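You operate a simulated robot arm through the tools that you are given. There is no shell and no other tool. Be economical: measure what you need, move in short steps, check, and stop when the job is done.

You are at the controls of a simulated two-armed robot. One attempt, no reset.

TASK
Shut the orange door. Put the bottle that says "lake" from the top of the wall bench on the right end of the wash bench and the bottle labelled "rain" on the far corner of the island. Shut the middle left bench door. Close the bottles door. Close the filters drawer. Take the mix cap and leave it on top of the clear mix bottle. Press the test key three times. Take the spare water bottle and leave it on the long steel tray. Do these in any order. Set down upright: bottle, spare water bottle.

Only the result counts: the job must be done as asked and must still hold three seconds after the hand-in. Knocking over, shifting, dropping, spilling or breaking anything else fails it. A push-on lid holds only when it is set on centred and level and pressed home; a screw cap is set on level and turned clockwise until tight.

THE ROBOT
Two 7-joint arms with vacuum grippers on one trunk, on a base that drives. Base frame: it is fixed to the floor where the robot stands at the start and does not move with it; the origin is under the middle of the robot, x ahead of it, y to its left, z up. Units: m, degrees, N and s.
The left shoulder is at the start at [0.07, 0.174, 0.877], the right one opposite. With the tool pointing down near the work surface each hand reaches from about 0.1 to 0.76 m from the robot's upright axis, wherever it stands, measured 20 degrees to its own side. Places, roughly: big white-cap bottle, lake bottle, rain bottle [-1, -0.75, 1]; bottles door [0.8, -2, 0.4]; far corner of the island [1.6, -3.9, 0.8]; filters drawer [0.8, -2.5, 0.7]; long steel tray (54x24x9 cm) [2.3, -2.3, 0.9]; middle left bench door [-0.6, -1.8, 0.4]; mix bottle [2, -2, 1]; mix cap [2.5, -1.5, 0.75]; orange door [0.8, 0.2, 0.4]; right end of the wash bench [-1.4, -2.6, 0.8]; spare water bottle [1.25, -2.75, 1]; test key [1.7, -1, 0.9]. Payload 3.5 kg a hand.
Tool frame (each hand has its own): the origin (TCP) lies in the middle of the cups' lips, and z points out of the cups. The gripper has 2 cups of 0.032 m across, covering 0.032 by 0.08 m (tool x, y); the bellows give 0.01 m. With the vacuum on, a cup seals on a smooth face that it is pressed against (1 to 4 N); it does not hold porous or soft things. The pull reaches 76 N.
Orientation is that of the tool frame in the base frame, as a unit quaternion [x, y, z, w]. With the cups facing straight down, the tool's x points along the base's -x, its y along +y and its z along -z.

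THE INTERFACE
- The arms move only by the tool move_arm. It takes "left_increments", "right_increments" or both (then of equal length, played together; a hand with none holds still); each is a list of rows, each an object (a shift or turn left out is 0, a gripper value left out holds the last) with "delta_rot": the turn, a rotation vector about the base's x, y, z in units of 120 degrees (1.0 is 120 degrees), a list of three; "delta_pos": the shift along the base's x, y, z in units of 200 mm (1.0 is 200 mm), a list of three; "suction": the vacuum: 1 switches it on, 0 off. In form: [{"delta_rot": [ax, ay, az], "delta_pos": [tx, ty, tz], "suction": suction}, ...]. A call has 1 to 20 rows; each row is the pose to reach, as a shift and turn from the pose commanded when the call began. A call with a number of a shift or a turn outside -1 to 1 is refused whole. A row lasts 0.2 s, in which the tool goes at most 0.05 m and 8.6 degrees; a call with a longer step from one row to the next is refused whole, and so is a gripper value outside its range. A pose out of reach is approached as far as the arm can. The call stops where the force on the tool passes 40 N (or 10 N more than at its start, if that is more) or the arm is blocked; 0.2 s more then pass. The pull builds up within a second once a cup has sealed. Time passes only in rows, and 0.2 s behind the last, so rows that repeat a pose give it time. The reply holds the time, the measured pose of the TCP, the force on the tool along the base axes and the pull of the vacuum, in the units named above and with some noise, with the torque about the TCP (base axes, N m) and any sound that the robot's microphone picked up.
- Cameras (640 x 400 px; columns grow to the right, rows downward): "scene" is now at [0.116, -0.0617, 1.1999]; the picture's right is [-0.69, -0.72, 0.00], its down [-0.39, 0.38, -0.84] and it looks along [0.60, -0.58, -0.55] (base axes); focal length 214 px, centre (320, 200). "left" rides on the left gripper at [0.074, -0.019, -0.11] in its tool frame; the picture's right is [0.25, 0.97, 0.00], its down [-0.77, 0.20, -0.60] and it looks along [-0.58, 0.15, 0.80] (tool axes); focal length 218 px, centre (320, 200). "right" rides on the right gripper at [0.074, 0.019, -0.11] in its tool frame; the picture's right is [-0.25, 0.97, 0.00], its down [-0.77, -0.20, -0.60] and it looks along [-0.58, -0.15, 0.80] (tool axes); focal length 218 px, centre (320, 200). There is no depth. A picture from a camera that has moved, and an enlarged one, comes with that camera's place and axes in the base frame and with its lens.
- grab_frame(camera): a new picture of that camera. It takes no simulated time.
- raise_lower(by): slides the trunk up (or, below 0, down) by that many m; the arms and the scene camera ride with it, the base frame stays. It gives what a move gives, with no picture.
- base_move(legs): drives the robot by 1 to 6 legs, each [ahead, turn to the left] in m and degrees, along the robot's own axes; the way and the turn of a leg run together, so that a leg with both is an arc; at most 1.5 m and 180 degrees a leg. The arms and the cameras ride along, it lands a little off, and it stops where it bumps. It gives what a move gives.
- head_to(pan, tilt): turns the head with the scene camera to pan (to the left, within 86 degrees either way) and tilt (down, from -29 to 69), counted from straight ahead of the robot. It gives what a move gives.
- inspect(camera, box): a new picture of the part [left, top, right, bottom] of that camera's present view, enlarged. It takes no simulated time.
- hand_in(): hands the job in; it is judged then, once.

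Go step by step. Nothing tells you exact positions but the pictures and the camera data: compare them with the known pose of the tool, close in by small moves and look again before you grip or let go. The budget is 196 turns and 192 pictures, counting those below and the enlarged ones. Unless the task says otherwise, let go and move clear before handing in.

The tools are called after ">>>" by a JSON object that holds its "name" and its "arguments". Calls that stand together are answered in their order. move_arm: Moves the arms, as the interface text tells. Its arguments: {"type":"object","properties":{"left_increments":{"type":"array","items":{"type":"object","properties":{"delta_rot":{"type":"array","items":{"type":"number"}},"delta_pos":{"type":"array","items":{"type":"number"}},"suction":{"type":"number"}}}},"right_increments":{"type":"array","items":{"type":"object","properties":{"delta_rot":{"type":"array","items":{"type":"number"}},"delta_pos":{"type":"array","items":{"type":"number"}},"suction":{"type":"number"}}}}},"required":[]} The other tools are called the same way: raise_lower (by) slides the trunk up or down; base_move (legs) drives the base; head_to (pan, tilt) turns the head that bears the scene camera; grab_frame (camera) takes a picture; inspect (camera, box) takes an enlarged picture of a part of a camera's view; hand_in () hands the job in.

At the start:

```text
clock: 0.0
left_tool_pos: [0.6054, 0.2523, 1.1425]
left_tool_rot: [0.001, 0.994, 0.029, 0.102]
left_ft_force: [187.1, 34.2, -273.5]
left_moment: [3.59, -6.54, 1.65]
left_pull: 0.1
right_tool_pos: [0.557, -0.304, 1.1177]
right_tool_rot: [0.0, 1.0, 0.0, 0.001]
right_ft_force: [9.0, 21.0, -14.6]
right_moment: [-3.07, 0.07, -1.9]
right_pull: 0.2
trunk travel left (down, up): [-0.373, 0.467]
robot x, y, heading: [0.0006, 0.0031, 0.2]
head pan, tilt: [-43.9, 33.2]
```

scene: 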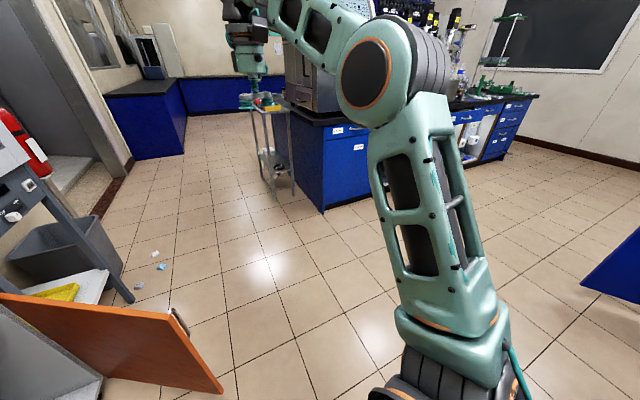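
right: 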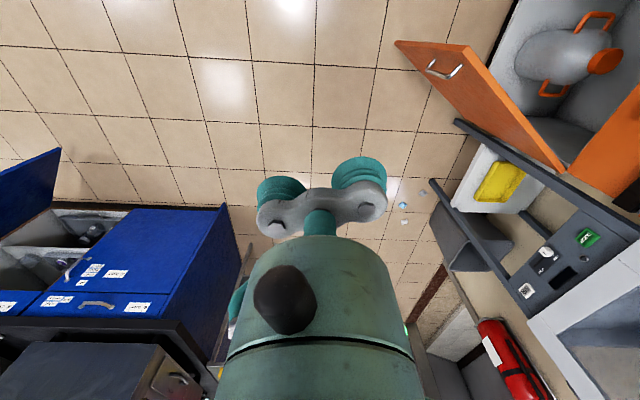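
left: 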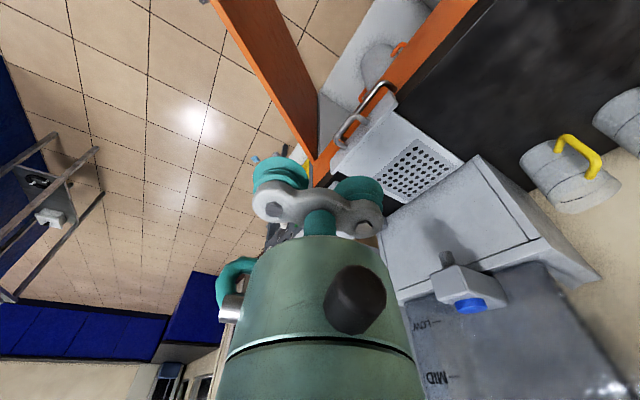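

The right arm hides part of the scene, and the left hand reports a large force, so it may be touching something. I'll look around with the head before I move anything.

>>> {"name": "head_to", "arguments": {"pan": 20, "tilt": 30}}

>>> {"name": "grab_frame", "arguments": {"camera": "scene"}}

```text
clock: 1.3
left_tool_pos: [0.608, 0.2527, 1.1447]
left_tool_rot: [0.0, 0.994, 0.031, 0.108]
left_ft_force: [109.8, 14.0, -153.7]
left_moment: [2.72, -3.68, 1.56]
left_pull: 0.1
right_tool_pos: [0.557, -0.3041, 1.1174]
right_tool_rot: [0.0, 1.0, 0.0, 0.0]
right_ft_force: [7.0, 17.9, -11.7]
right_moment: [-2.6, 0.03, -1.66]
right_pull: 0.0
trunk travel left (down, up): [-0.373, 0.467]
robot x, y, heading: [-0.0, -0.0006, 0.2]
head pan, tilt: [20.0, 30.0]
```

```text
188 pictures are left
camera scene: at [0.1369, 0.0309, 1.2049], right [0.34, -0.94, 0.0], down [-0.47, -0.17, -0.87], along [0.81, 0.3, -0.5], focal length 214 px, centre (320, 200)
```

scene: 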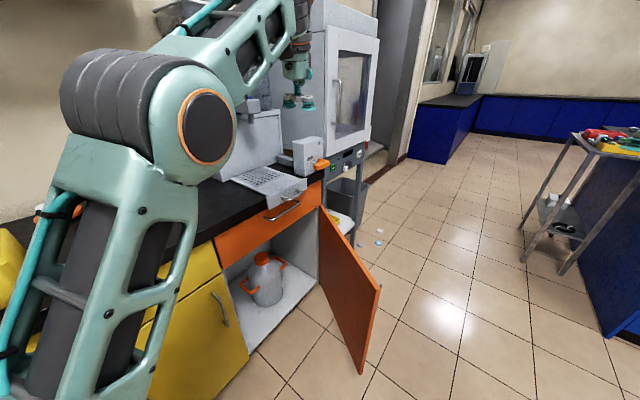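

The force reading is fading, so it looks like a settling transient. Next I'll survey the right side and the far right.

>>> {"name": "head_to", "arguments": {"pan": -86, "tilt": 25}}

>>> {"name": "grab_frame", "arguments": {"camera": "scene"}}

>>> {"name": "head_to", "arguments": {"pan": -15, "tilt": 30}}

>>> {"name": "grab_frame", "arguments": {"camera": "scene"}}

```text
clock: 3.2
left_tool_pos: [0.6077, 0.2524, 1.1447]
left_tool_rot: [0.0, 0.994, 0.032, 0.108]
left_ft_force: [108.3, 16.7, -153.5]
left_moment: [2.52, -3.81, 1.39]
left_pull: 0.1
right_tool_pos: [0.5568, -0.3063, 1.1167]
right_tool_rot: [0.0, 1.0, 0.001, 0.0]
right_ft_force: [8.6, 19.9, -12.4]
right_moment: [-2.73, 0.04, -1.73]
right_pull: 0.1
trunk travel left (down, up): [-0.373, 0.467]
robot x, y, heading: [-0.0004, -0.0013, 0.1]
head pan, tilt: [-85.9, 25.0]
```

```text
187 pictures are left
camera scene: at [0.0585, -0.0919, 1.2129], right [-1.0, -0.07, 0.0], down [-0.03, 0.42, -0.91], along [0.06, -0.9, -0.42], focal length 214 px, centre (320, 200)
```

scene: 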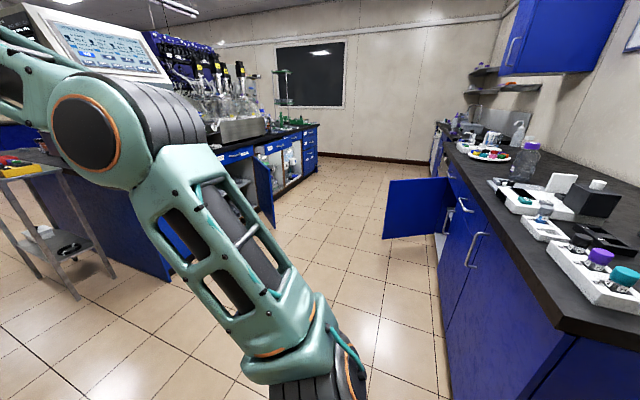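

```text
clock: 4.6
left_tool_pos: [0.6066, 0.2523, 1.1441]
left_tool_rot: [0.0, 0.994, 0.032, 0.108]
left_ft_force: [109.6, 16.5, -153.3]
left_moment: [2.48, -3.78, 1.3]
left_pull: 0.1
right_tool_pos: [0.5584, -0.3036, 1.117]
right_tool_rot: [0.0, 1.0, 0.0, 0.0]
right_ft_force: [8.7, 19.7, -12.1]
right_moment: [-2.74, 0.03, -1.74]
right_pull: 0.0
trunk travel left (down, up): [-0.373, 0.467]
robot x, y, heading: [-0.0026, 0.0014, 0.2]
head pan, tilt: [-15.0, 30.0]
```

```text
186 pictures are left
camera scene: at [0.1392, -0.0235, 1.2049], right [-0.26, -0.97, 0.0], down [-0.48, 0.13, -0.87], along [0.84, -0.22, -0.5], focal length 214 px, centre (320, 200)
```

scene: 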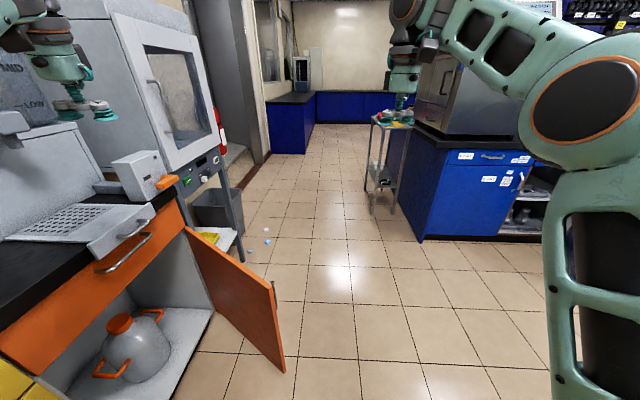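

The left arm settled with a steady ~190 N load and a tilted tool, so it is pressing on something. I'll find out what before moving it.

>>> {"name": "head_to", "arguments": {"pan": 40, "tilt": -5}}

>>> {"name": "grab_frame", "arguments": {"camera": "scene"}}

>>> {"name": "grab_frame", "arguments": {"camera": "left"}}

```text
clock: 5.8
left_tool_pos: [0.6086, 0.2531, 1.1444]
left_tool_rot: [0.0, 0.994, 0.032, 0.108]
left_ft_force: [108.6, 17.2, -153.1]
left_moment: [2.49, -3.78, 1.36]
left_pull: 0.1
right_tool_pos: [0.5568, -0.304, 1.1174]
right_tool_rot: [0.0, 1.0, 0.0, 0.0]
right_ft_force: [7.6, 18.9, -12.5]
right_moment: [-2.78, 0.03, -1.74]
right_pull: 0.0
trunk travel left (down, up): [-0.373, 0.467]
robot x, y, heading: [-0.001, 0.0018, 0.0]
head pan, tilt: [40.0, -5.0]
```

```text
185 pictures are left
camera scene: at [0.119, 0.0562, 1.2609], right [0.64, -0.77, 0.0], down [0.07, 0.06, -1.0], along [0.76, 0.64, 0.09], focal length 214 px, centre (320, 200)
```

scene: 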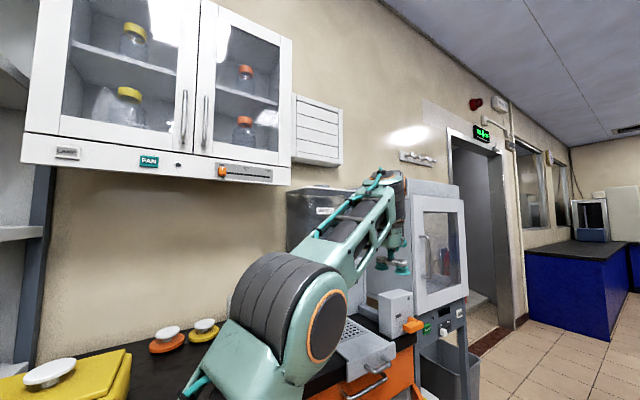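

```text
184 pictures are left
camera left: at [0.5124, 0.2272, 1.2346], right [-0.25, 0.97, 0.01], down [0.62, 0.16, 0.77], along [0.74, 0.2, -0.64], focal length 218 px, centre (320, 200)
```

left: 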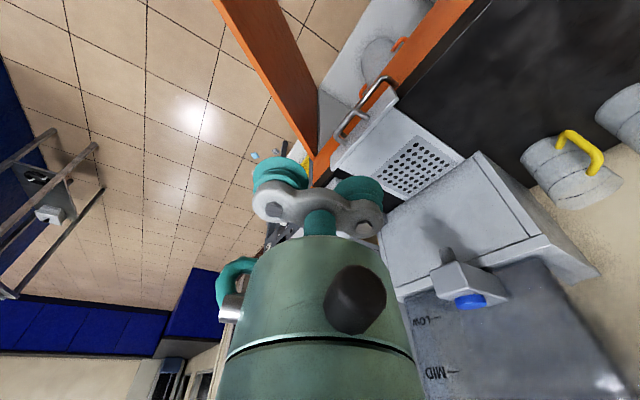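

>>> {"name": "inspect", "arguments": {"camera": "scene", "box": [220, 150, 480, 330]}}

>>> {"name": "head_to", "arguments": {"pan": 35, "tilt": 35}}

>>> {"name": "grab_frame", "arguments": {"camera": "scene"}}

```text
2.22 times, centred on (350, 240) of scene
camera zoom: at [0.119, 0.0562, 1.2609], right [0.64, -0.77, 0.0], down [0.07, 0.06, -1.0], along [0.76, 0.64, 0.09], focal length 477 px, centre (253, 111)
```

zoom: 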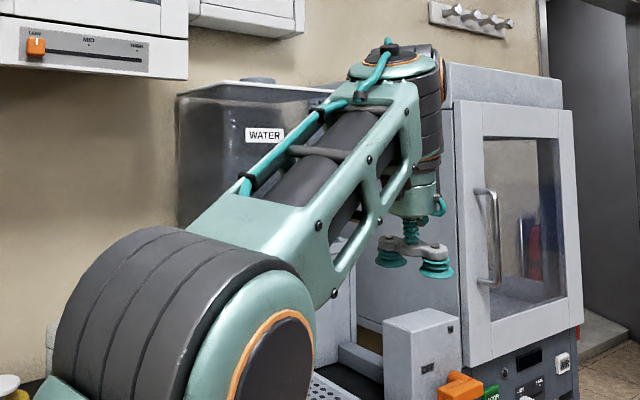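

```text
clock: 6.9
left_tool_pos: [0.6082, 0.252, 1.1439]
left_tool_rot: [0.001, 0.994, 0.031, 0.108]
left_ft_force: [108.1, 16.6, -153.2]
left_moment: [2.49, -3.74, 1.38]
left_pull: 0.1
right_tool_pos: [0.5586, -0.3044, 1.1157]
right_tool_rot: [0.0, 1.0, 0.001, 0.001]
right_ft_force: [8.5, 20.0, -13.3]
right_moment: [-2.73, -0.04, -1.69]
right_pull: 0.1
trunk travel left (down, up): [-0.373, 0.467]
robot x, y, heading: [-0.0003, 0.0018, 0.2]
head pan, tilt: [35.0, 35.0]
```

```text
182 pictures are left
camera scene: at [0.124, 0.0506, 1.1972], right [0.57, -0.82, 0.0], down [-0.47, -0.33, -0.82], along [0.67, 0.47, -0.57], focal length 214 px, centre (320, 200)
```

scene: 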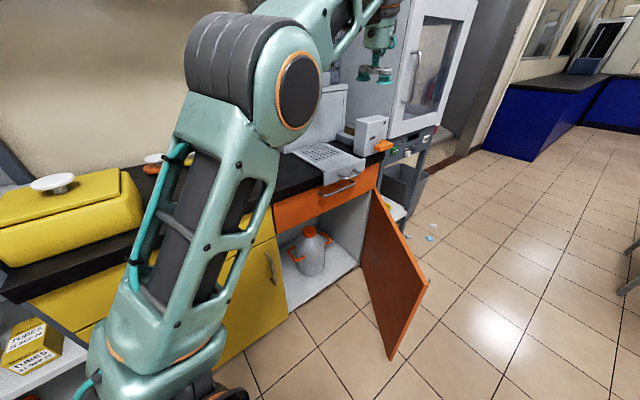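

The left wrist is up against the fixtures over the bench. I'll draw it away toward -y and -x in small steps and watch the force.

>>> {"name": "move_arm", "arguments": {"left_increments": [{"delta_pos": [0, -0.1, 0]}, {"delta_pos": [0, -0.2, 0]}, {"delta_pos": [0, -0.3, 0]}, {"delta_pos": [0, -0.4, 0]}, {"delta_pos": [0, -0.4, 0]}]}}

>>> {"name": "grab_frame", "arguments": {"camera": "left"}}

```text
clock: 7.2
left_tool_pos: [0.6086, 0.2446, 1.144]
left_tool_rot: [0.008, 0.993, 0.035, 0.111]
left_ft_force: [64.1, -1.3, -76.3]
left_moment: [2.26, -0.85, 1.91]
left_pull: 0.1
right_tool_pos: [0.5565, -0.3049, 1.1168]
right_tool_rot: [0.002, 1.0, 0.0, 0.001]
right_ft_force: [4.5, 10.1, -7.8]
right_moment: [-1.45, -0.01, -0.95]
right_pull: 0.1
trunk travel left (down, up): [-0.373, 0.467]
robot x, y, heading: [0.0016, 0.0026, -0.1]
head pan, tilt: [35.0, 35.0]
stopped in row 1 (left hand): the force on the tool passed its limit at 219 N (the readings are from after the stop); the commanded pose is now the measured one
```

```text
181 pictures are left
camera left: at [0.5129, 0.2192, 1.2341], right [-0.24, 0.97, 0.01], down [0.62, 0.14, 0.77], along [0.75, 0.19, -0.63], focal length 218 px, centre (320, 200)
```

left: 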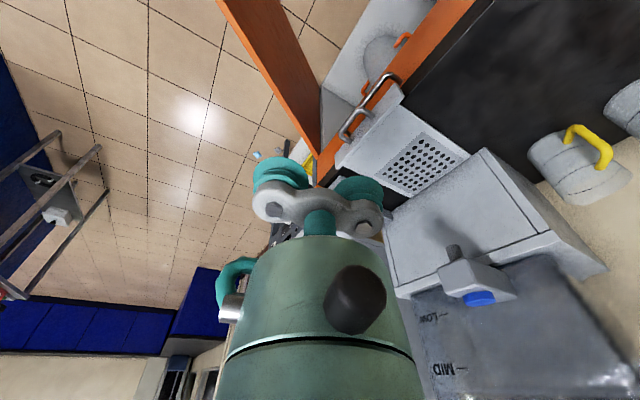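

The command is reset to the measured pose and the force is dropping. I'll hold for a moment, then ease off again.

>>> {"name": "move_arm", "arguments": {"left_increments": [{"delta_pos": [0, 0, 0]}, {"delta_pos": [0, 0, 0]}, {"delta_pos": [0, 0, 0]}]}}

>>> {"name": "move_arm", "arguments": {"left_increments": [{"delta_pos": [-0.05, -0.05, 0]}, {"delta_pos": [-0.1, -0.1, 0]}, {"delta_pos": [-0.15, -0.15, 0]}, {"delta_pos": [-0.2, -0.2, 0]}]}}

```text
clock: 8.0
left_tool_pos: [0.6091, 0.2446, 1.1448]
left_tool_rot: [0.01, 0.993, 0.035, 0.11]
left_ft_force: [64.7, 3.4, -87.8]
left_moment: [1.96, -2.2, 1.3]
left_pull: 0.1
right_tool_pos: [0.5569, -0.3053, 1.116]
right_tool_rot: [0.001, 1.0, 0.0, 0.0]
right_ft_force: [6.1, 16.3, -9.9]
right_moment: [-2.33, 0.07, -1.48]
right_pull: 0.1
trunk travel left (down, up): [-0.373, 0.467]
robot x, y, heading: [-0.0013, -0.0019, -0.0]
head pan, tilt: [35.0, 35.0]
```

```text
clock: 9.0
left_tool_pos: [0.5677, 0.203, 1.1431]
left_tool_rot: [0.009, 0.993, 0.032, 0.109]
left_ft_force: [0.4, 0.0, -0.5]
left_moment: [-0.01, -0.03, 0.0]
left_pull: 0.0
right_tool_pos: [0.5577, -0.3049, 1.117]
right_tool_rot: [0.001, 1.0, 0.0, 0.0]
right_ft_force: [6.9, 17.1, -11.5]
right_moment: [-2.48, 0.02, -1.57]
right_pull: 0.0
trunk travel left (down, up): [-0.373, 0.467]
robot x, y, heading: [-0.0012, -0.0046, 0.1]
head pan, tilt: [35.0, 35.0]
```

The left arm is free now. I'll level the left tool and move the right hand a little, to see what its steady 20 N is.

>>> {"name": "move_arm", "arguments": {"left_increments": [{"delta_rot": [-0.015, 0.052, 0.004], "delta_pos": [-0.1, -0.05, 0]}, {"delta_rot": [-0.03, 0.104, 0.009], "delta_pos": [-0.2, -0.1, 0]}, {"delta_rot": [-0.03, 0.104, 0.009], "delta_pos": [-0.3, -0.1, 0]}], "right_increments": [{"delta_pos": [-0.1, 0.1, 0]}, {"delta_pos": [-0.2, 0.2, 0]}, {"delta_pos": [-0.3, 0.2, 0]}]}}

>>> {"name": "head_to", "arguments": {"pan": -70, "tilt": 50}}

>>> {"name": "grab_frame", "arguments": {"camera": "scene"}}

```text
clock: 9.5
left_tool_pos: [0.5533, 0.1955, 1.1444]
left_tool_rot: [0.009, 0.997, 0.02, 0.07]
left_ft_force: [23.7, -0.1, -37.2]
left_moment: [0.41, -1.06, 0.25]
left_pull: 0.0
right_tool_pos: [0.5368, -0.2852, 1.1154]
right_tool_rot: [0.0, 1.0, 0.0, 0.0]
right_ft_force: [0.5, 1.2, 0.6]
right_moment: [-0.03, -0.01, 0.03]
right_pull: 0.0
trunk travel left (down, up): [-0.373, 0.467]
robot x, y, heading: [0.0016, -0.001, -0.0]
head pan, tilt: [35.0, 35.0]
stopped in row 2 (left hand): the force on the tool passed its limit at 185 N (the readings are from after the stop); the commanded pose is now the measured one
```

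```text
clock: 11.3
left_tool_pos: [0.555, 0.1955, 1.1435]
left_tool_rot: [0.009, 0.997, 0.02, 0.069]
left_ft_force: [31.2, 2.2, -60.9]
left_moment: [0.45, -2.49, 0.15]
left_pull: 0.0
right_tool_pos: [0.5378, -0.2862, 1.1153]
right_tool_rot: [-0.001, 1.0, -0.001, -0.001]
right_ft_force: [1.0, 0.2, 0.3]
right_moment: [0.0, 0.0, 0.0]
right_pull: 0.1
trunk travel left (down, up): [-0.373, 0.467]
robot x, y, heading: [0.001, -0.0038, 0.1]
head pan, tilt: [-70.0, 50.0]
```

```text
180 pictures are left
camera scene: at [0.0783, -0.0723, 1.1754], right [-0.94, -0.34, 0.0], down [-0.26, 0.72, -0.64], along [0.22, -0.6, -0.77], focal length 214 px, centre (320, 200)
```

scene: 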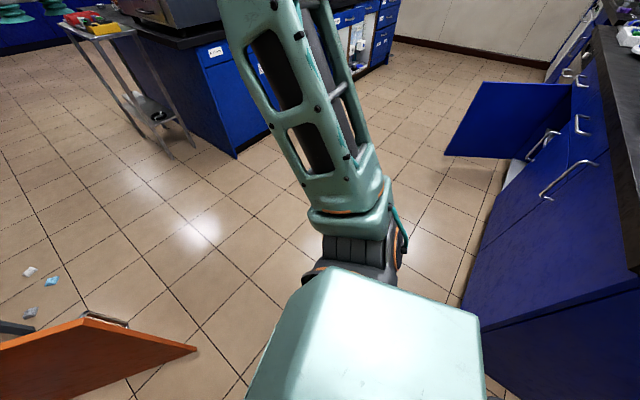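

>>> {"name": "move_arm", "arguments": {"left_increments": [{"delta_pos": [-0.1, -0.1, 0]}, {"delta_pos": [-0.2, -0.2, 0]}, {"delta_pos": [-0.3, -0.3, 0]}, {"delta_pos": [-0.4, -0.35, 0]}, {"delta_pos": [-0.5, -0.35, 0]}]}}

>>> {"name": "move_arm", "arguments": {"left_increments": [{"delta_rot": [-0.01, 0.035, 0.004]}, {"delta_rot": [-0.02, 0.07, 0.008]}, {"delta_rot": [-0.02, 0.07, 0.008]}]}}

```text
clock: 12.2
left_tool_pos: [0.4894, 0.1323, 1.1448]
left_tool_rot: [-0.004, 0.997, 0.026, 0.077]
left_ft_force: [8.7, 7.4, -16.3]
left_moment: [-0.31, -0.54, -0.44]
left_pull: 0.1
right_tool_pos: [0.5379, -0.2864, 1.1134]
right_tool_rot: [0.0, 1.0, 0.001, 0.0]
right_ft_force: [0.0, -0.8, -0.6]
right_moment: [0.0, 0.02, -0.04]
right_pull: 0.0
trunk travel left (down, up): [-0.373, 0.467]
robot x, y, heading: [-0.0018, 0.0003, 0.0]
head pan, tilt: [-70.0, 50.0]
stopped in row 4 (left hand): the force on the tool passed its limit at 234 N (the readings are from after the stop); the commanded pose is now the measured one
```

```text
clock: 12.5
left_tool_pos: [0.4905, 0.1348, 1.1449]
left_tool_rot: [-0.001, 0.997, 0.025, 0.075]
left_ft_force: [16.0, -2.0, -23.6]
left_moment: [0.96, -0.33, 0.64]
left_pull: 0.1
right_tool_pos: [0.5384, -0.2859, 1.1152]
right_tool_rot: [0.0, 1.0, -0.002, 0.0]
right_ft_force: [0.9, 0.5, -0.2]
right_moment: [-0.02, 0.03, 0.0]
right_pull: 0.0
trunk travel left (down, up): [-0.373, 0.467]
robot x, y, heading: [-0.0016, 0.0016, -0.1]
head pan, tilt: [-70.0, 50.0]
stopped in row 1 (left hand): the force on the tool passed its limit at 92 N (the readings are from after the stop); the commanded pose is now the measured one
```

It is blocked again in a new place, so the elbow may be touching the cabinet or the robot itself. I'll look.

>>> {"name": "head_to", "arguments": {"pan": 45, "tilt": 10}}

>>> {"name": "grab_frame", "arguments": {"camera": "scene"}}

>>> {"name": "grab_frame", "arguments": {"camera": "left"}}

```text
clock: 14.4
left_tool_pos: [0.4919, 0.1328, 1.146]
left_tool_rot: [-0.001, 0.997, 0.025, 0.074]
left_ft_force: [21.0, 2.2, -38.6]
left_moment: [1.0, -1.1, 0.5]
left_pull: 0.1
right_tool_pos: [0.5392, -0.2849, 1.1139]
right_tool_rot: [-0.001, 1.0, 0.0, -0.001]
right_ft_force: [0.3, 0.7, 0.7]
right_moment: [-0.02, 0.0, -0.04]
right_pull: 0.0
trunk travel left (down, up): [-0.373, 0.467]
robot x, y, heading: [-0.003, 0.0005, 0.2]
head pan, tilt: [45.0, 10.0]
```

```text
179 pictures are left
camera scene: at [0.1178, 0.0657, 1.2372], right [0.71, -0.71, 0.0], down [-0.12, -0.12, -0.98], along [0.7, 0.7, -0.17], focal length 214 px, centre (320, 200)
```

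scene: 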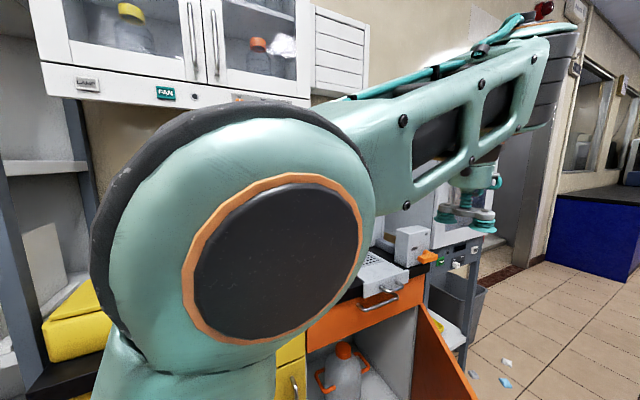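

```text
178 pictures are left
camera left: at [0.4016, 0.1094, 1.2419], right [-0.26, 0.97, 0.01], down [0.67, 0.17, 0.72], along [0.7, 0.19, -0.69], focal length 218 px, centre (320, 200)
```

left: 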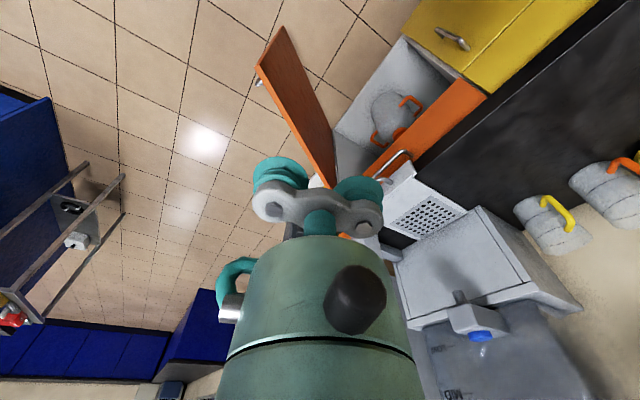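

The tool is clear of everything, so this looks like a wrist joint limit from holding the hand so high and close in. Lowering the hand should relieve it.

>>> {"name": "move_arm", "arguments": {"left_increments": [{"delta_pos": [0, 0, -0.1]}, {"delta_pos": [0, 0, -0.2]}, {"delta_pos": [0, 0, -0.3]}, {"delta_pos": [0, 0, -0.5]}, {"delta_pos": [0, 0, -0.7]}, {"delta_pos": [0, 0, -0.7]}]}}

>>> {"name": "move_arm", "arguments": {"left_increments": [{"delta_rot": [-0.01, 0.035, 0.004]}, {"delta_rot": [-0.02, 0.072, 0.008]}, {"delta_rot": [-0.02, 0.072, 0.008]}]}}

```text
clock: 15.8
left_tool_pos: [0.4882, 0.1351, 1.0069]
left_tool_rot: [-0.001, 0.997, 0.026, 0.075]
left_ft_force: [-0.8, 0.0, -0.2]
left_moment: [-0.01, -0.03, -0.02]
left_pull: 0.1
right_tool_pos: [0.5386, -0.2849, 1.1155]
right_tool_rot: [0.0, 1.0, 0.001, -0.001]
right_ft_force: [-0.1, 0.7, -0.8]
right_moment: [-0.01, -0.01, 0.0]
right_pull: 0.2
trunk travel left (down, up): [-0.373, 0.467]
robot x, y, heading: [-0.0003, -0.0012, -0.0]
head pan, tilt: [45.0, 10.0]
```

```text
clock: 16.6
left_tool_pos: [0.489, 0.1358, 1.0056]
left_tool_rot: [-0.009, 1.0, 0.005, -0.001]
left_ft_force: [0.6, -0.2, -0.1]
left_moment: [-0.01, 0.01, -0.02]
left_pull: 0.1
right_tool_pos: [0.5387, -0.2855, 1.1146]
right_tool_rot: [0.0, 1.0, 0.001, -0.001]
right_ft_force: [0.9, 0.5, -0.8]
right_moment: [0.01, 0.04, -0.02]
right_pull: 0.1
trunk travel left (down, up): [-0.373, 0.467]
robot x, y, heading: [0.0016, -0.0011, -0.1]
head pan, tilt: [45.0, 10.0]
```

Both hands are free now. I'll measure the orange door more closely.

>>> {"name": "head_to", "arguments": {"pan": 10, "tilt": 45}}

>>> {"name": "grab_frame", "arguments": {"camera": "scene"}}

>>> {"name": "grab_frame", "arguments": {"camera": "right"}}

```text
clock: 17.6
left_tool_pos: [0.4884, 0.1355, 1.0048]
left_tool_rot: [-0.008, 1.0, 0.005, 0.0]
left_ft_force: [-0.3, 0.1, -0.4]
left_moment: [-0.02, 0.02, 0.0]
left_pull: 0.1
right_tool_pos: [0.5395, -0.2864, 1.1146]
right_tool_rot: [0.001, 1.0, 0.0, -0.001]
right_ft_force: [-0.5, -0.1, 0.1]
right_moment: [0.0, 0.01, -0.01]
right_pull: 0.1
trunk travel left (down, up): [-0.373, 0.467]
robot x, y, heading: [0.0008, 0.0024, 0.1]
head pan, tilt: [10.0, 45.0]
```

```text
177 pictures are left
camera scene: at [0.1321, 0.0142, 1.1823], right [0.17, -0.98, 0.0], down [-0.7, -0.12, -0.71], along [0.7, 0.12, -0.71], focal length 214 px, centre (320, 200)
```

scene: 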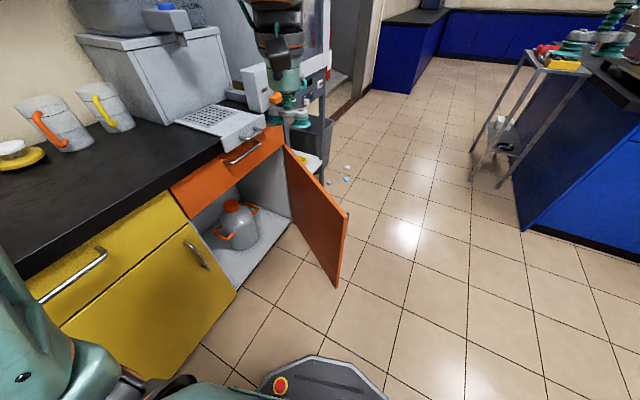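

```text
176 pictures are left
camera right: at [0.4656, -0.2665, 1.2246], right [0.25, 0.97, 0.0], down [0.77, -0.2, 0.6], along [0.58, -0.15, -0.8], focal length 218 px, centre (320, 200)
```

right: 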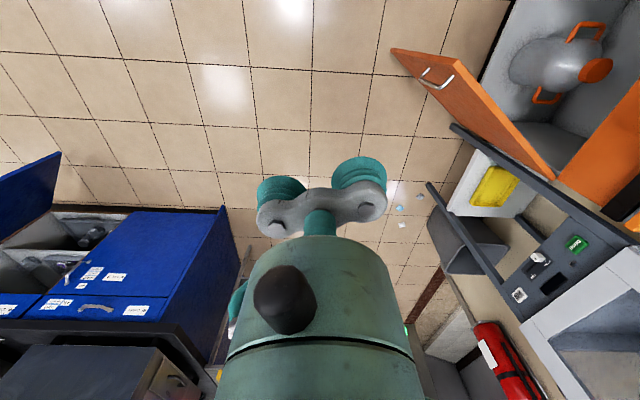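

The door's free edge is near (0.59, 0.0), its hinge near (0.94, 0.31), and its top at z≈0.67. I'll lower the trunk, then reach the left hand over to the door's outer side.

>>> {"name": "raise_lower", "arguments": {"by": -0.15}}

>>> {"name": "move_arm", "arguments": {"left_increments": [{"delta_pos": [0.2, -0.12, 0]}, {"delta_pos": [0.4, -0.25, 0]}, {"delta_pos": [0.6, -0.4, 0]}, {"delta_pos": [0.8, -0.55, 0]}, {"delta_pos": [1.0, -0.7, 0]}, {"delta_pos": [1.0, -0.74, 0]}, {"delta_pos": [1.0, -0.74, 0]}], "right_increments": [{"delta_pos": [-0.2, -0.15, 0]}, {"delta_pos": [-0.4, -0.3, 0]}, {"delta_pos": [-0.6, -0.45, 0]}, {"delta_pos": [-0.8, -0.6, 0]}, {"delta_pos": [-0.8, -0.6, 0]}, {"delta_pos": [-0.8, -0.6, 0]}, {"delta_pos": [-0.8, -0.6, 0]}]}}

>>> {"name": "grab_frame", "arguments": {"camera": "left"}}

>>> {"name": "grab_frame", "arguments": {"camera": "scene"}}

```text
clock: 19.4
left_tool_pos: [0.4886, 0.1352, 0.8559]
left_tool_rot: [-0.008, 1.0, 0.006, 0.0]
left_ft_force: [-0.1, 0.2, -0.1]
left_moment: [-0.01, 0.01, -0.02]
left_pull: 0.1
right_tool_pos: [0.5388, -0.2859, 0.965]
right_tool_rot: [-0.001, 1.0, 0.001, -0.001]
right_ft_force: [-0.8, -0.4, -0.6]
right_moment: [0.0, 0.02, -0.01]
right_pull: 0.2
trunk travel left (down, up): [-0.223, 0.617]
robot x, y, heading: [-0.0033, 0.0015, -0.1]
head pan, tilt: [10.0, 45.0]
```

```text
clock: 20.4
left_tool_pos: [0.6436, 0.03, 0.8326]
left_tool_rot: [-0.014, 0.999, 0.015, -0.029]
left_ft_force: [1.8, -1.1, -3.3]
left_moment: [0.26, -0.04, 0.15]
left_pull: 0.1
left hand out of reach, approached as far as the arm can: row 4, 5
right_tool_pos: [0.4361, -0.4084, 0.9491]
right_tool_rot: [-0.001, 1.0, 0.0, 0.001]
right_ft_force: [0.0, 0.0, -0.4]
right_moment: [0.0, 0.0, 0.0]
right_pull: 0.1
right hand out of reach, approached as far as the arm can: row 3, 4, 5
trunk travel left (down, up): [-0.223, 0.617]
robot x, y, heading: [0.0011, -0.0002, -0.1]
head pan, tilt: [10.0, 45.0]
stopped in row 5 (left hand): the force on the tool passed its limit at 112 N (the readings are from after the stop); the commanded pose is now the measured one
```

```text
175 pictures are left
camera left: at [0.5772, 0.0041, 0.9468], right [-0.28, 0.96, 0.04], down [0.8, 0.21, 0.57], along [0.53, 0.19, -0.82], focal length 218 px, centre (320, 200)
```

left: 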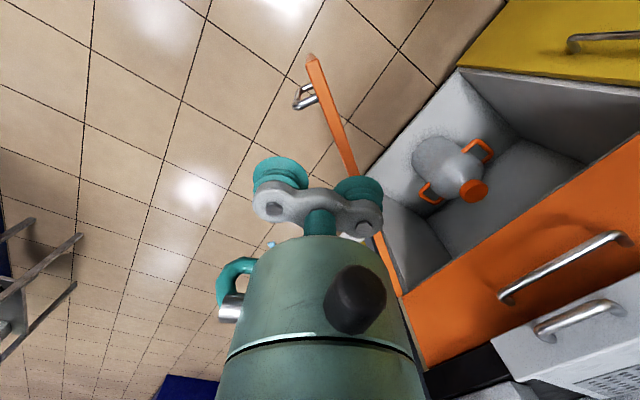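

```text
174 pictures are left
camera scene: at [0.1327, 0.0132, 1.0322], right [0.17, -0.98, 0.0], down [-0.7, -0.12, -0.71], along [0.7, 0.12, -0.71], focal length 214 px, centre (320, 200)
```

scene: 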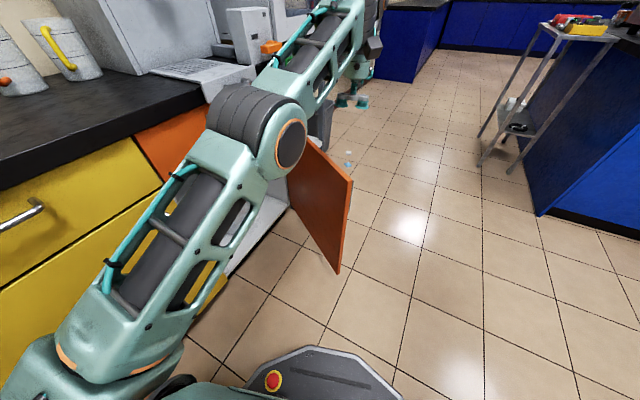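

The arm runs out of reach here because the hand is high relative to the shoulder. I'll withdraw the left hand and drive to a spot in front of the door's closed position, facing the bench.

>>> {"name": "move_arm", "arguments": {"left_increments": [{"delta_pos": [-0.2, 0.12, 0]}, {"delta_pos": [-0.4, 0.25, 0]}, {"delta_pos": [-0.6, 0.4, 0]}, {"delta_pos": [-0.8, 0.5, 0]}, {"delta_pos": [-0.8, 0.5, -0.1]}, {"delta_pos": [-0.8, 0.5, -0.1]}], "right_increments": [{"delta_pos": [0, 0, -0.2]}, {"delta_pos": [0, 0, -0.4]}, {"delta_pos": [0, 0, -0.6]}, {"delta_pos": [0, 0, -0.7]}, {"delta_pos": [0, 0, -0.7]}, {"delta_pos": [0, 0, -0.7]}]}}

>>> {"name": "base_move", "arguments": {"legs": [[0, -48], [0.6, 0], [0, 116]]}}

>>> {"name": "head_to", "arguments": {"pan": 0, "tilt": 45}}

>>> {"name": "grab_frame", "arguments": {"camera": "scene"}}

```text
clock: 21.8
left_tool_pos: [0.4822, 0.1313, 0.8126]
left_tool_rot: [-0.014, 0.999, 0.014, -0.029]
left_ft_force: [-0.2, 0.3, 0.5]
left_moment: [0.0, 0.02, -0.01]
left_pull: 0.0
right_tool_pos: [0.4354, -0.4071, 0.8075]
right_tool_rot: [0.0, 1.0, -0.001, -0.001]
right_ft_force: [0.3, -0.1, -0.1]
right_moment: [0.04, -0.02, -0.04]
right_pull: 0.1
trunk travel left (down, up): [-0.223, 0.617]
robot x, y, heading: [-0.0029, -0.0032, -0.1]
head pan, tilt: [10.0, 45.0]
```

```text
clock: 32.1
left_tool_pos: [0.4529, 0.0664, 0.8139]
left_tool_rot: [-0.562, 0.826, -0.004, -0.031]
left_ft_force: [0.6, -0.7, -0.3]
left_moment: [0.0, -0.02, 0.04]
left_pull: 0.1
right_tool_pos: [0.9308, -0.1886, 0.8091]
right_tool_rot: [-0.551, 0.834, -0.001, 0.001]
right_ft_force: [0.5, 0.0, 0.3]
right_moment: [0.0, -0.01, -0.01]
right_pull: 0.0
trunk travel left (down, up): [-0.223, 0.617]
robot x, y, heading: [0.3854, -0.4281, 66.8]
head pan, tilt: [10.0, 45.0]
```

```text
clock: 32.8
left_tool_pos: [0.4531, 0.0651, 0.8132]
left_tool_rot: [-0.563, 0.826, -0.004, -0.032]
left_ft_force: [0.4, 0.1, 0.9]
left_moment: [0.01, 0.01, 0.0]
left_pull: 0.1
right_tool_pos: [0.9313, -0.1878, 0.8082]
right_tool_rot: [-0.551, 0.834, -0.001, 0.001]
right_ft_force: [-0.2, -0.1, 0.0]
right_moment: [-0.01, 0.0, -0.02]
right_pull: 0.0
trunk travel left (down, up): [-0.223, 0.617]
robot x, y, heading: [0.3854, -0.4264, 67.0]
head pan, tilt: [0.0, 45.0]
```

```text
173 pictures are left
camera scene: at [0.4377, -0.3079, 1.0323], right [0.92, -0.39, 0.0], down [-0.28, -0.65, -0.71], along [0.28, 0.65, -0.71], focal length 214 px, centre (320, 200)
```

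scene: 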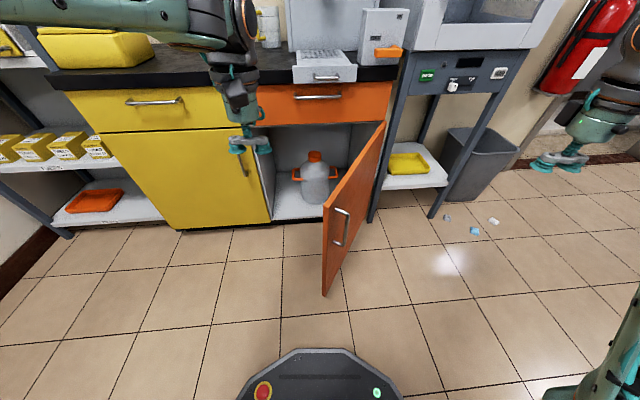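

The door, handle and hinge are all in clear view. I'll bring the right hand down on the door's outer side.

>>> {"name": "move_arm", "arguments": {"right_increments": [{"delta_pos": [-0.17, 0.12, 0]}, {"delta_pos": [-0.34, 0.25, 0]}, {"delta_pos": [-0.51, 0.38, 0]}, {"delta_pos": [-0.68, 0.5, 0]}, {"delta_pos": [-0.85, 0.6, 0]}, {"delta_pos": [-0.85, 0.6, -0.24]}, {"delta_pos": [-0.85, 0.6, -0.48]}, {"delta_pos": [-0.85, 0.6, -0.72]}, {"delta_pos": [-0.85, 0.6, -0.96]}, {"delta_pos": [-0.85, 0.6, -0.96]}]}}

>>> {"name": "move_arm", "arguments": {"right_increments": [{"delta_pos": [0, 0, -0.24]}, {"delta_pos": [0, 0, -0.45]}, {"delta_pos": [0, 0, -0.45]}]}}

>>> {"name": "grab_frame", "arguments": {"camera": "scene"}}

```text
clock: 35.0
left_tool_pos: [0.4538, 0.0658, 0.8133]
left_tool_rot: [-0.563, 0.826, -0.004, -0.031]
left_ft_force: [0.3, -0.2, 0.6]
left_moment: [0.01, 0.02, 0.0]
left_pull: 0.2
right_tool_pos: [0.7588, -0.0684, 0.6152]
right_tool_rot: [-0.552, 0.834, -0.001, 0.001]
right_ft_force: [0.0, -0.4, -0.1]
right_moment: [0.01, 0.02, -0.03]
right_pull: 0.0
trunk travel left (down, up): [-0.223, 0.617]
robot x, y, heading: [0.3876, -0.4244, 67.1]
head pan, tilt: [0.0, 45.0]
```

```text
clock: 35.8
left_tool_pos: [0.4533, 0.0667, 0.8121]
left_tool_rot: [-0.563, 0.826, -0.004, -0.032]
left_ft_force: [0.1, 0.3, -0.2]
left_moment: [-0.03, 0.01, 0.02]
left_pull: 0.1
right_tool_pos: [0.7621, -0.0697, 0.5253]
right_tool_rot: [-0.552, 0.834, 0.0, 0.001]
right_ft_force: [-0.2, -0.6, -0.4]
right_moment: [-0.01, 0.0, -0.04]
right_pull: 0.1
trunk travel left (down, up): [-0.223, 0.617]
robot x, y, heading: [0.3853, -0.4291, 66.9]
head pan, tilt: [0.0, 45.0]
```

```text
172 pictures are left
camera scene: at [0.4376, -0.308, 1.0323], right [0.92, -0.39, 0.0], down [-0.28, -0.65, -0.71], along [0.28, 0.65, -0.71], focal length 214 px, centre (320, 200)
```

scene: 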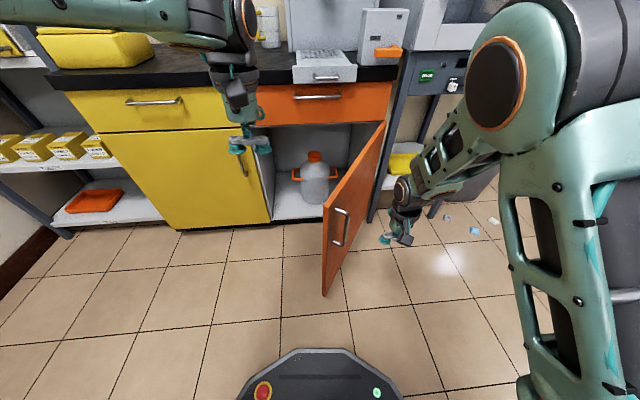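

>>> {"name": "move_arm", "arguments": {"right_increments": [{"delta_pos": [-0.155, 0.175, 0]}, {"delta_pos": [-0.31, 0.35, 0]}, {"delta_pos": [-0.38, 0.49, 0]}, {"delta_pos": [-0.445, 0.63, 0]}, {"delta_pos": [-0.55, 0.76, 0]}, {"delta_pos": [-0.65, 0.895, 0]}, {"delta_pos": [-0.65, 0.895, 0]}]}}

>>> {"name": "move_arm", "arguments": {"right_increments": [{"delta_pos": [-0.08, 0.15, 0]}, {"delta_pos": [-0.155, 0.3, 0]}, {"delta_pos": [-0.2, 0.45, 0]}, {"delta_pos": [-0.255, 0.615, 0]}, {"delta_pos": [-0.28, 0.78, 0]}, {"delta_pos": [-0.3, 0.94, 0]}, {"delta_pos": [-0.3, 0.94, 0]}]}}

>>> {"name": "grab_frame", "arguments": {"camera": "scene"}}

```text
clock: 37.4
left_tool_pos: [0.4535, 0.0663, 0.8126]
left_tool_rot: [-0.563, 0.826, -0.004, -0.032]
left_ft_force: [-0.1, -0.4, -0.3]
left_moment: [0.0, 0.0, 0.0]
left_pull: 0.1
right_tool_pos: [0.6268, 0.1102, 0.5262]
right_tool_rot: [-0.552, 0.834, 0.0, 0.0]
right_ft_force: [-0.4, 0.0, -0.8]
right_moment: [0.02, 0.01, -0.03]
right_pull: 0.0
trunk travel left (down, up): [-0.223, 0.617]
robot x, y, heading: [0.3822, -0.4293, 66.7]
head pan, tilt: [0.0, 45.0]
```

```text
clock: 39.0
left_tool_pos: [0.4531, 0.0671, 0.8128]
left_tool_rot: [-0.563, 0.826, -0.004, -0.031]
left_ft_force: [-0.4, 0.6, 1.0]
left_moment: [-0.02, 0.02, 0.0]
left_pull: 0.1
right_tool_pos: [0.5944, 0.1918, 0.5336]
right_tool_rot: [-0.551, 0.834, 0.0, 0.0]
right_ft_force: [0.5, -0.7, 0.2]
right_moment: [0.02, -0.02, 0.02]
right_pull: 0.0
right hand out of reach, approached as far as the arm can: row 3, 4, 5, 6, 7
trunk travel left (down, up): [-0.223, 0.617]
robot x, y, heading: [0.3822, -0.4293, 67.0]
head pan, tilt: [0.0, 45.0]
```

```text
171 pictures are left
camera scene: at [0.4376, -0.3078, 1.0323], right [0.92, -0.39, 0.0], down [-0.28, -0.65, -0.71], along [0.28, 0.65, -0.71], focal length 214 px, centre (320, 200)
```

scene: 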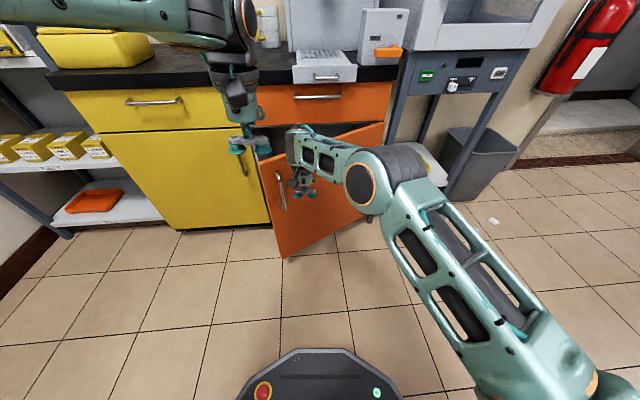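

The door is more than half closed and the arm is at full reach. I'll drive ahead about 0.2 m to push it on.

>>> {"name": "base_move", "arguments": {"legs": [[0.18, 0]]}}

>>> {"name": "grab_frame", "arguments": {"camera": "scene"}}

```text
clock: 40.5
left_tool_pos: [0.5205, 0.2294, 0.8131]
left_tool_rot: [-0.565, 0.824, -0.005, -0.032]
left_ft_force: [-0.7, -0.4, 0.5]
left_moment: [-0.01, 0.01, -0.01]
left_pull: 0.2
right_tool_pos: [0.6604, 0.3553, 0.5314]
right_tool_rot: [-0.553, 0.833, -0.001, -0.001]
right_ft_force: [-0.7, 0.2, -0.6]
right_moment: [0.0, -0.03, 0.0]
right_pull: 0.0
trunk travel left (down, up): [-0.223, 0.617]
robot x, y, heading: [0.4543, -0.2655, 67.0]
head pan, tilt: [0.0, 45.0]
```

```text
170 pictures are left
camera scene: at [0.5063, -0.1438, 1.0321], right [0.92, -0.39, 0.0], down [-0.27, -0.65, -0.71], along [0.27, 0.65, -0.71], focal length 214 px, centre (320, 200)
```

scene: 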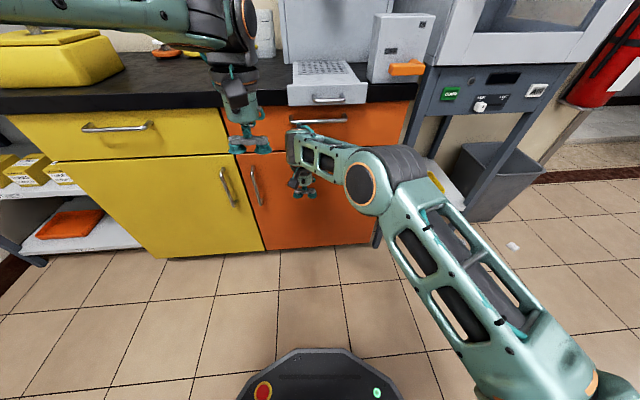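

>>> {"name": "move_arm", "arguments": {"right_increments": [{"delta_pos": [0.03, 0.08, 0]}, {"delta_pos": [0.06, 0.16, 0]}, {"delta_pos": [0.09, 0.24, 0]}, {"delta_pos": [0.12, 0.32, 0]}, {"delta_pos": [0.12, 0.32, 0]}]}}

>>> {"name": "inspect", "arguments": {"camera": "scene", "box": [210, 90, 430, 260]}}

```text
clock: 41.3
left_tool_pos: [0.5217, 0.2286, 0.8134]
left_tool_rot: [-0.563, 0.825, -0.003, -0.033]
left_ft_force: [-1.2, -1.0, -0.4]
left_moment: [0.05, 0.01, -0.02]
left_pull: 0.1
right_tool_pos: [0.6646, 0.3765, 0.534]
right_tool_rot: [-0.538, 0.842, 0.022, -0.019]
right_ft_force: [1.5, -18.8, 7.7]
right_moment: [1.82, 0.03, -0.21]
right_pull: 0.0
right hand out of reach, approached as far as the arm can: row 1, 2, 3
trunk travel left (down, up): [-0.223, 0.617]
robot x, y, heading: [0.4559, -0.2692, 66.9]
head pan, tilt: [0.0, 45.0]
stopped in row 3 (right hand): the force on the tool passed its limit at 123 N (the readings are from after the stop); the commanded pose is now the measured one
```

```text
2.35 times, centred on (320, 175) of scene
camera zoom: at [0.5058, -0.1479, 1.0329], right [0.92, -0.39, 0.0], down [-0.28, -0.65, -0.71], along [0.28, 0.65, -0.71], focal length 505 px, centre (320, 259)
```

zoom: 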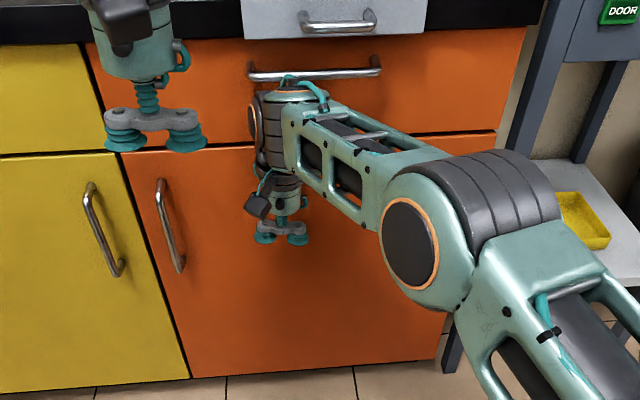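

The door looks flush and shut. I'll back away, confirm it stays shut, then turn to look at the island.

>>> {"name": "base_move", "arguments": {"legs": [[-0.4, 0]]}}

>>> {"name": "grab_frame", "arguments": {"camera": "scene"}}

>>> {"name": "base_move", "arguments": {"legs": [[0, -112]]}}

>>> {"name": "head_to", "arguments": {"pan": 0, "tilt": 20}}

>>> {"name": "grab_frame", "arguments": {"camera": "scene"}}

```text
clock: 43.8
left_tool_pos: [0.3642, -0.1381, 0.8122]
left_tool_rot: [-0.566, 0.824, -0.005, -0.033]
left_ft_force: [0.1, -0.9, 0.3]
left_moment: [0.0, 0.02, 0.02]
left_pull: 0.1
right_tool_pos: [0.5075, 0.0101, 0.5318]
right_tool_rot: [-0.54, 0.841, 0.021, -0.02]
right_ft_force: [0.2, -0.9, 0.7]
right_moment: [0.01, 0.0, -0.04]
right_pull: 0.0
trunk travel left (down, up): [-0.223, 0.617]
robot x, y, heading: [0.2991, -0.6331, 67.2]
head pan, tilt: [0.0, 45.0]
```

```text
168 pictures are left
camera scene: at [0.3509, -0.5133, 1.0323], right [0.92, -0.39, 0.0], down [-0.27, -0.65, -0.71], along [0.27, 0.65, -0.71], focal length 214 px, centre (320, 200)
```

scene: 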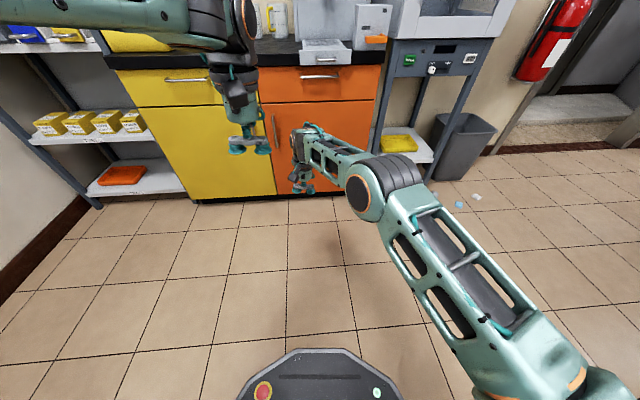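

```text
clock: 48.9
left_tool_pos: [0.7313, -0.8856, 0.8137]
left_tool_rot: [0.372, 0.928, 0.025, -0.022]
left_ft_force: [0.0, 0.0, -0.4]
left_moment: [0.02, 0.0, 0.0]
left_pull: 0.0
right_tool_pos: [0.8138, -1.0767, 0.5317]
right_tool_rot: [0.401, 0.916, 0.028, 0.007]
right_ft_force: [0.6, 1.2, 0.0]
right_moment: [-0.03, 0.0, 0.02]
right_pull: 0.1
trunk travel left (down, up): [-0.223, 0.617]
robot x, y, heading: [0.2987, -0.6332, -45.4]
head pan, tilt: [0.0, 45.0]
```

```text
clock: 49.8
left_tool_pos: [0.7307, -0.8856, 0.8127]
left_tool_rot: [0.372, 0.928, 0.025, -0.022]
left_ft_force: [0.6, 0.3, 0.0]
left_moment: [0.0, -0.01, 0.01]
left_pull: 0.1
right_tool_pos: [0.8142, -1.0753, 0.5312]
right_tool_rot: [0.401, 0.916, 0.027, 0.008]
right_ft_force: [0.1, -1.3, -0.7]
right_moment: [0.01, 0.0, -0.02]
right_pull: 0.0
trunk travel left (down, up): [-0.223, 0.617]
robot x, y, heading: [0.2974, -0.6344, -45.6]
head pan, tilt: [0.0, 20.0]
```

```text
167 pictures are left
camera scene: at [0.4012, -0.7362, 1.0709], right [-0.71, -0.7, 0.0], down [-0.24, 0.24, -0.94], along [0.66, -0.67, -0.34], focal length 214 px, centre (320, 200)
```

scene: 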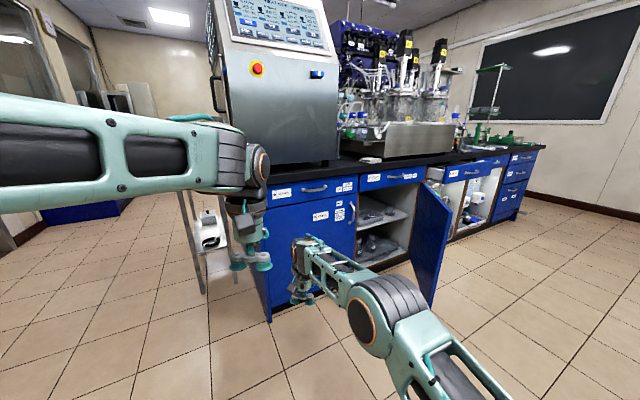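

The orange door is shut. Now I'll zoom in on the island front.

>>> {"name": "inspect", "arguments": {"camera": "scene", "box": [330, 130, 550, 270]}}

>>> {"name": "inspect", "arguments": {"camera": "scene", "box": [200, 0, 460, 160]}}

```text
2.86 times, centred on (440, 200) of scene
camera zoom: at [0.4012, -0.7362, 1.0709], right [-0.71, -0.7, 0.0], down [-0.24, 0.24, -0.94], along [0.66, -0.67, -0.34], focal length 613 px, centre (-23, 200)
```

zoom: 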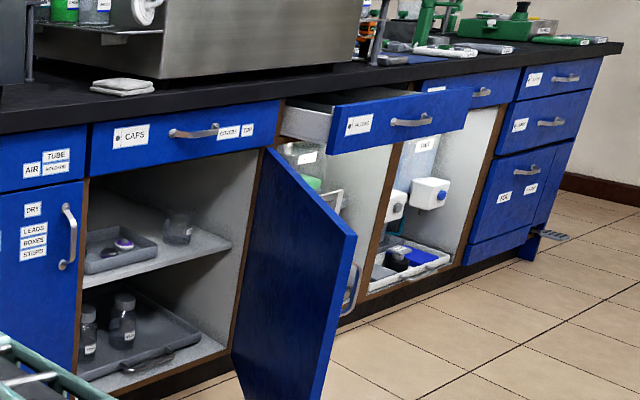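

```text
2.46 times, centred on (330, 80) of scene
camera zoom: at [0.4012, -0.7362, 1.0709], right [-0.71, -0.7, 0.0], down [-0.24, 0.24, -0.94], along [0.66, -0.67, -0.34], focal length 528 px, centre (295, 495)
```

zoom: 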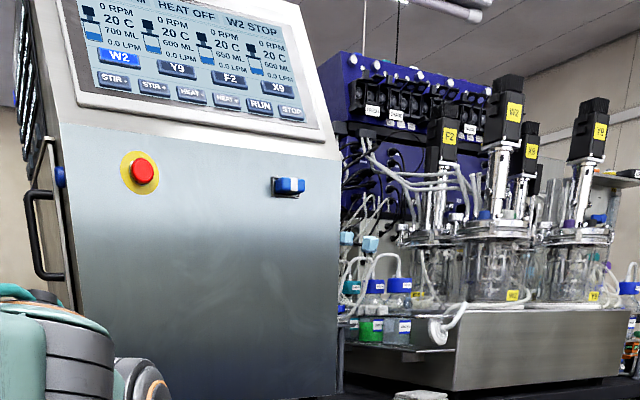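

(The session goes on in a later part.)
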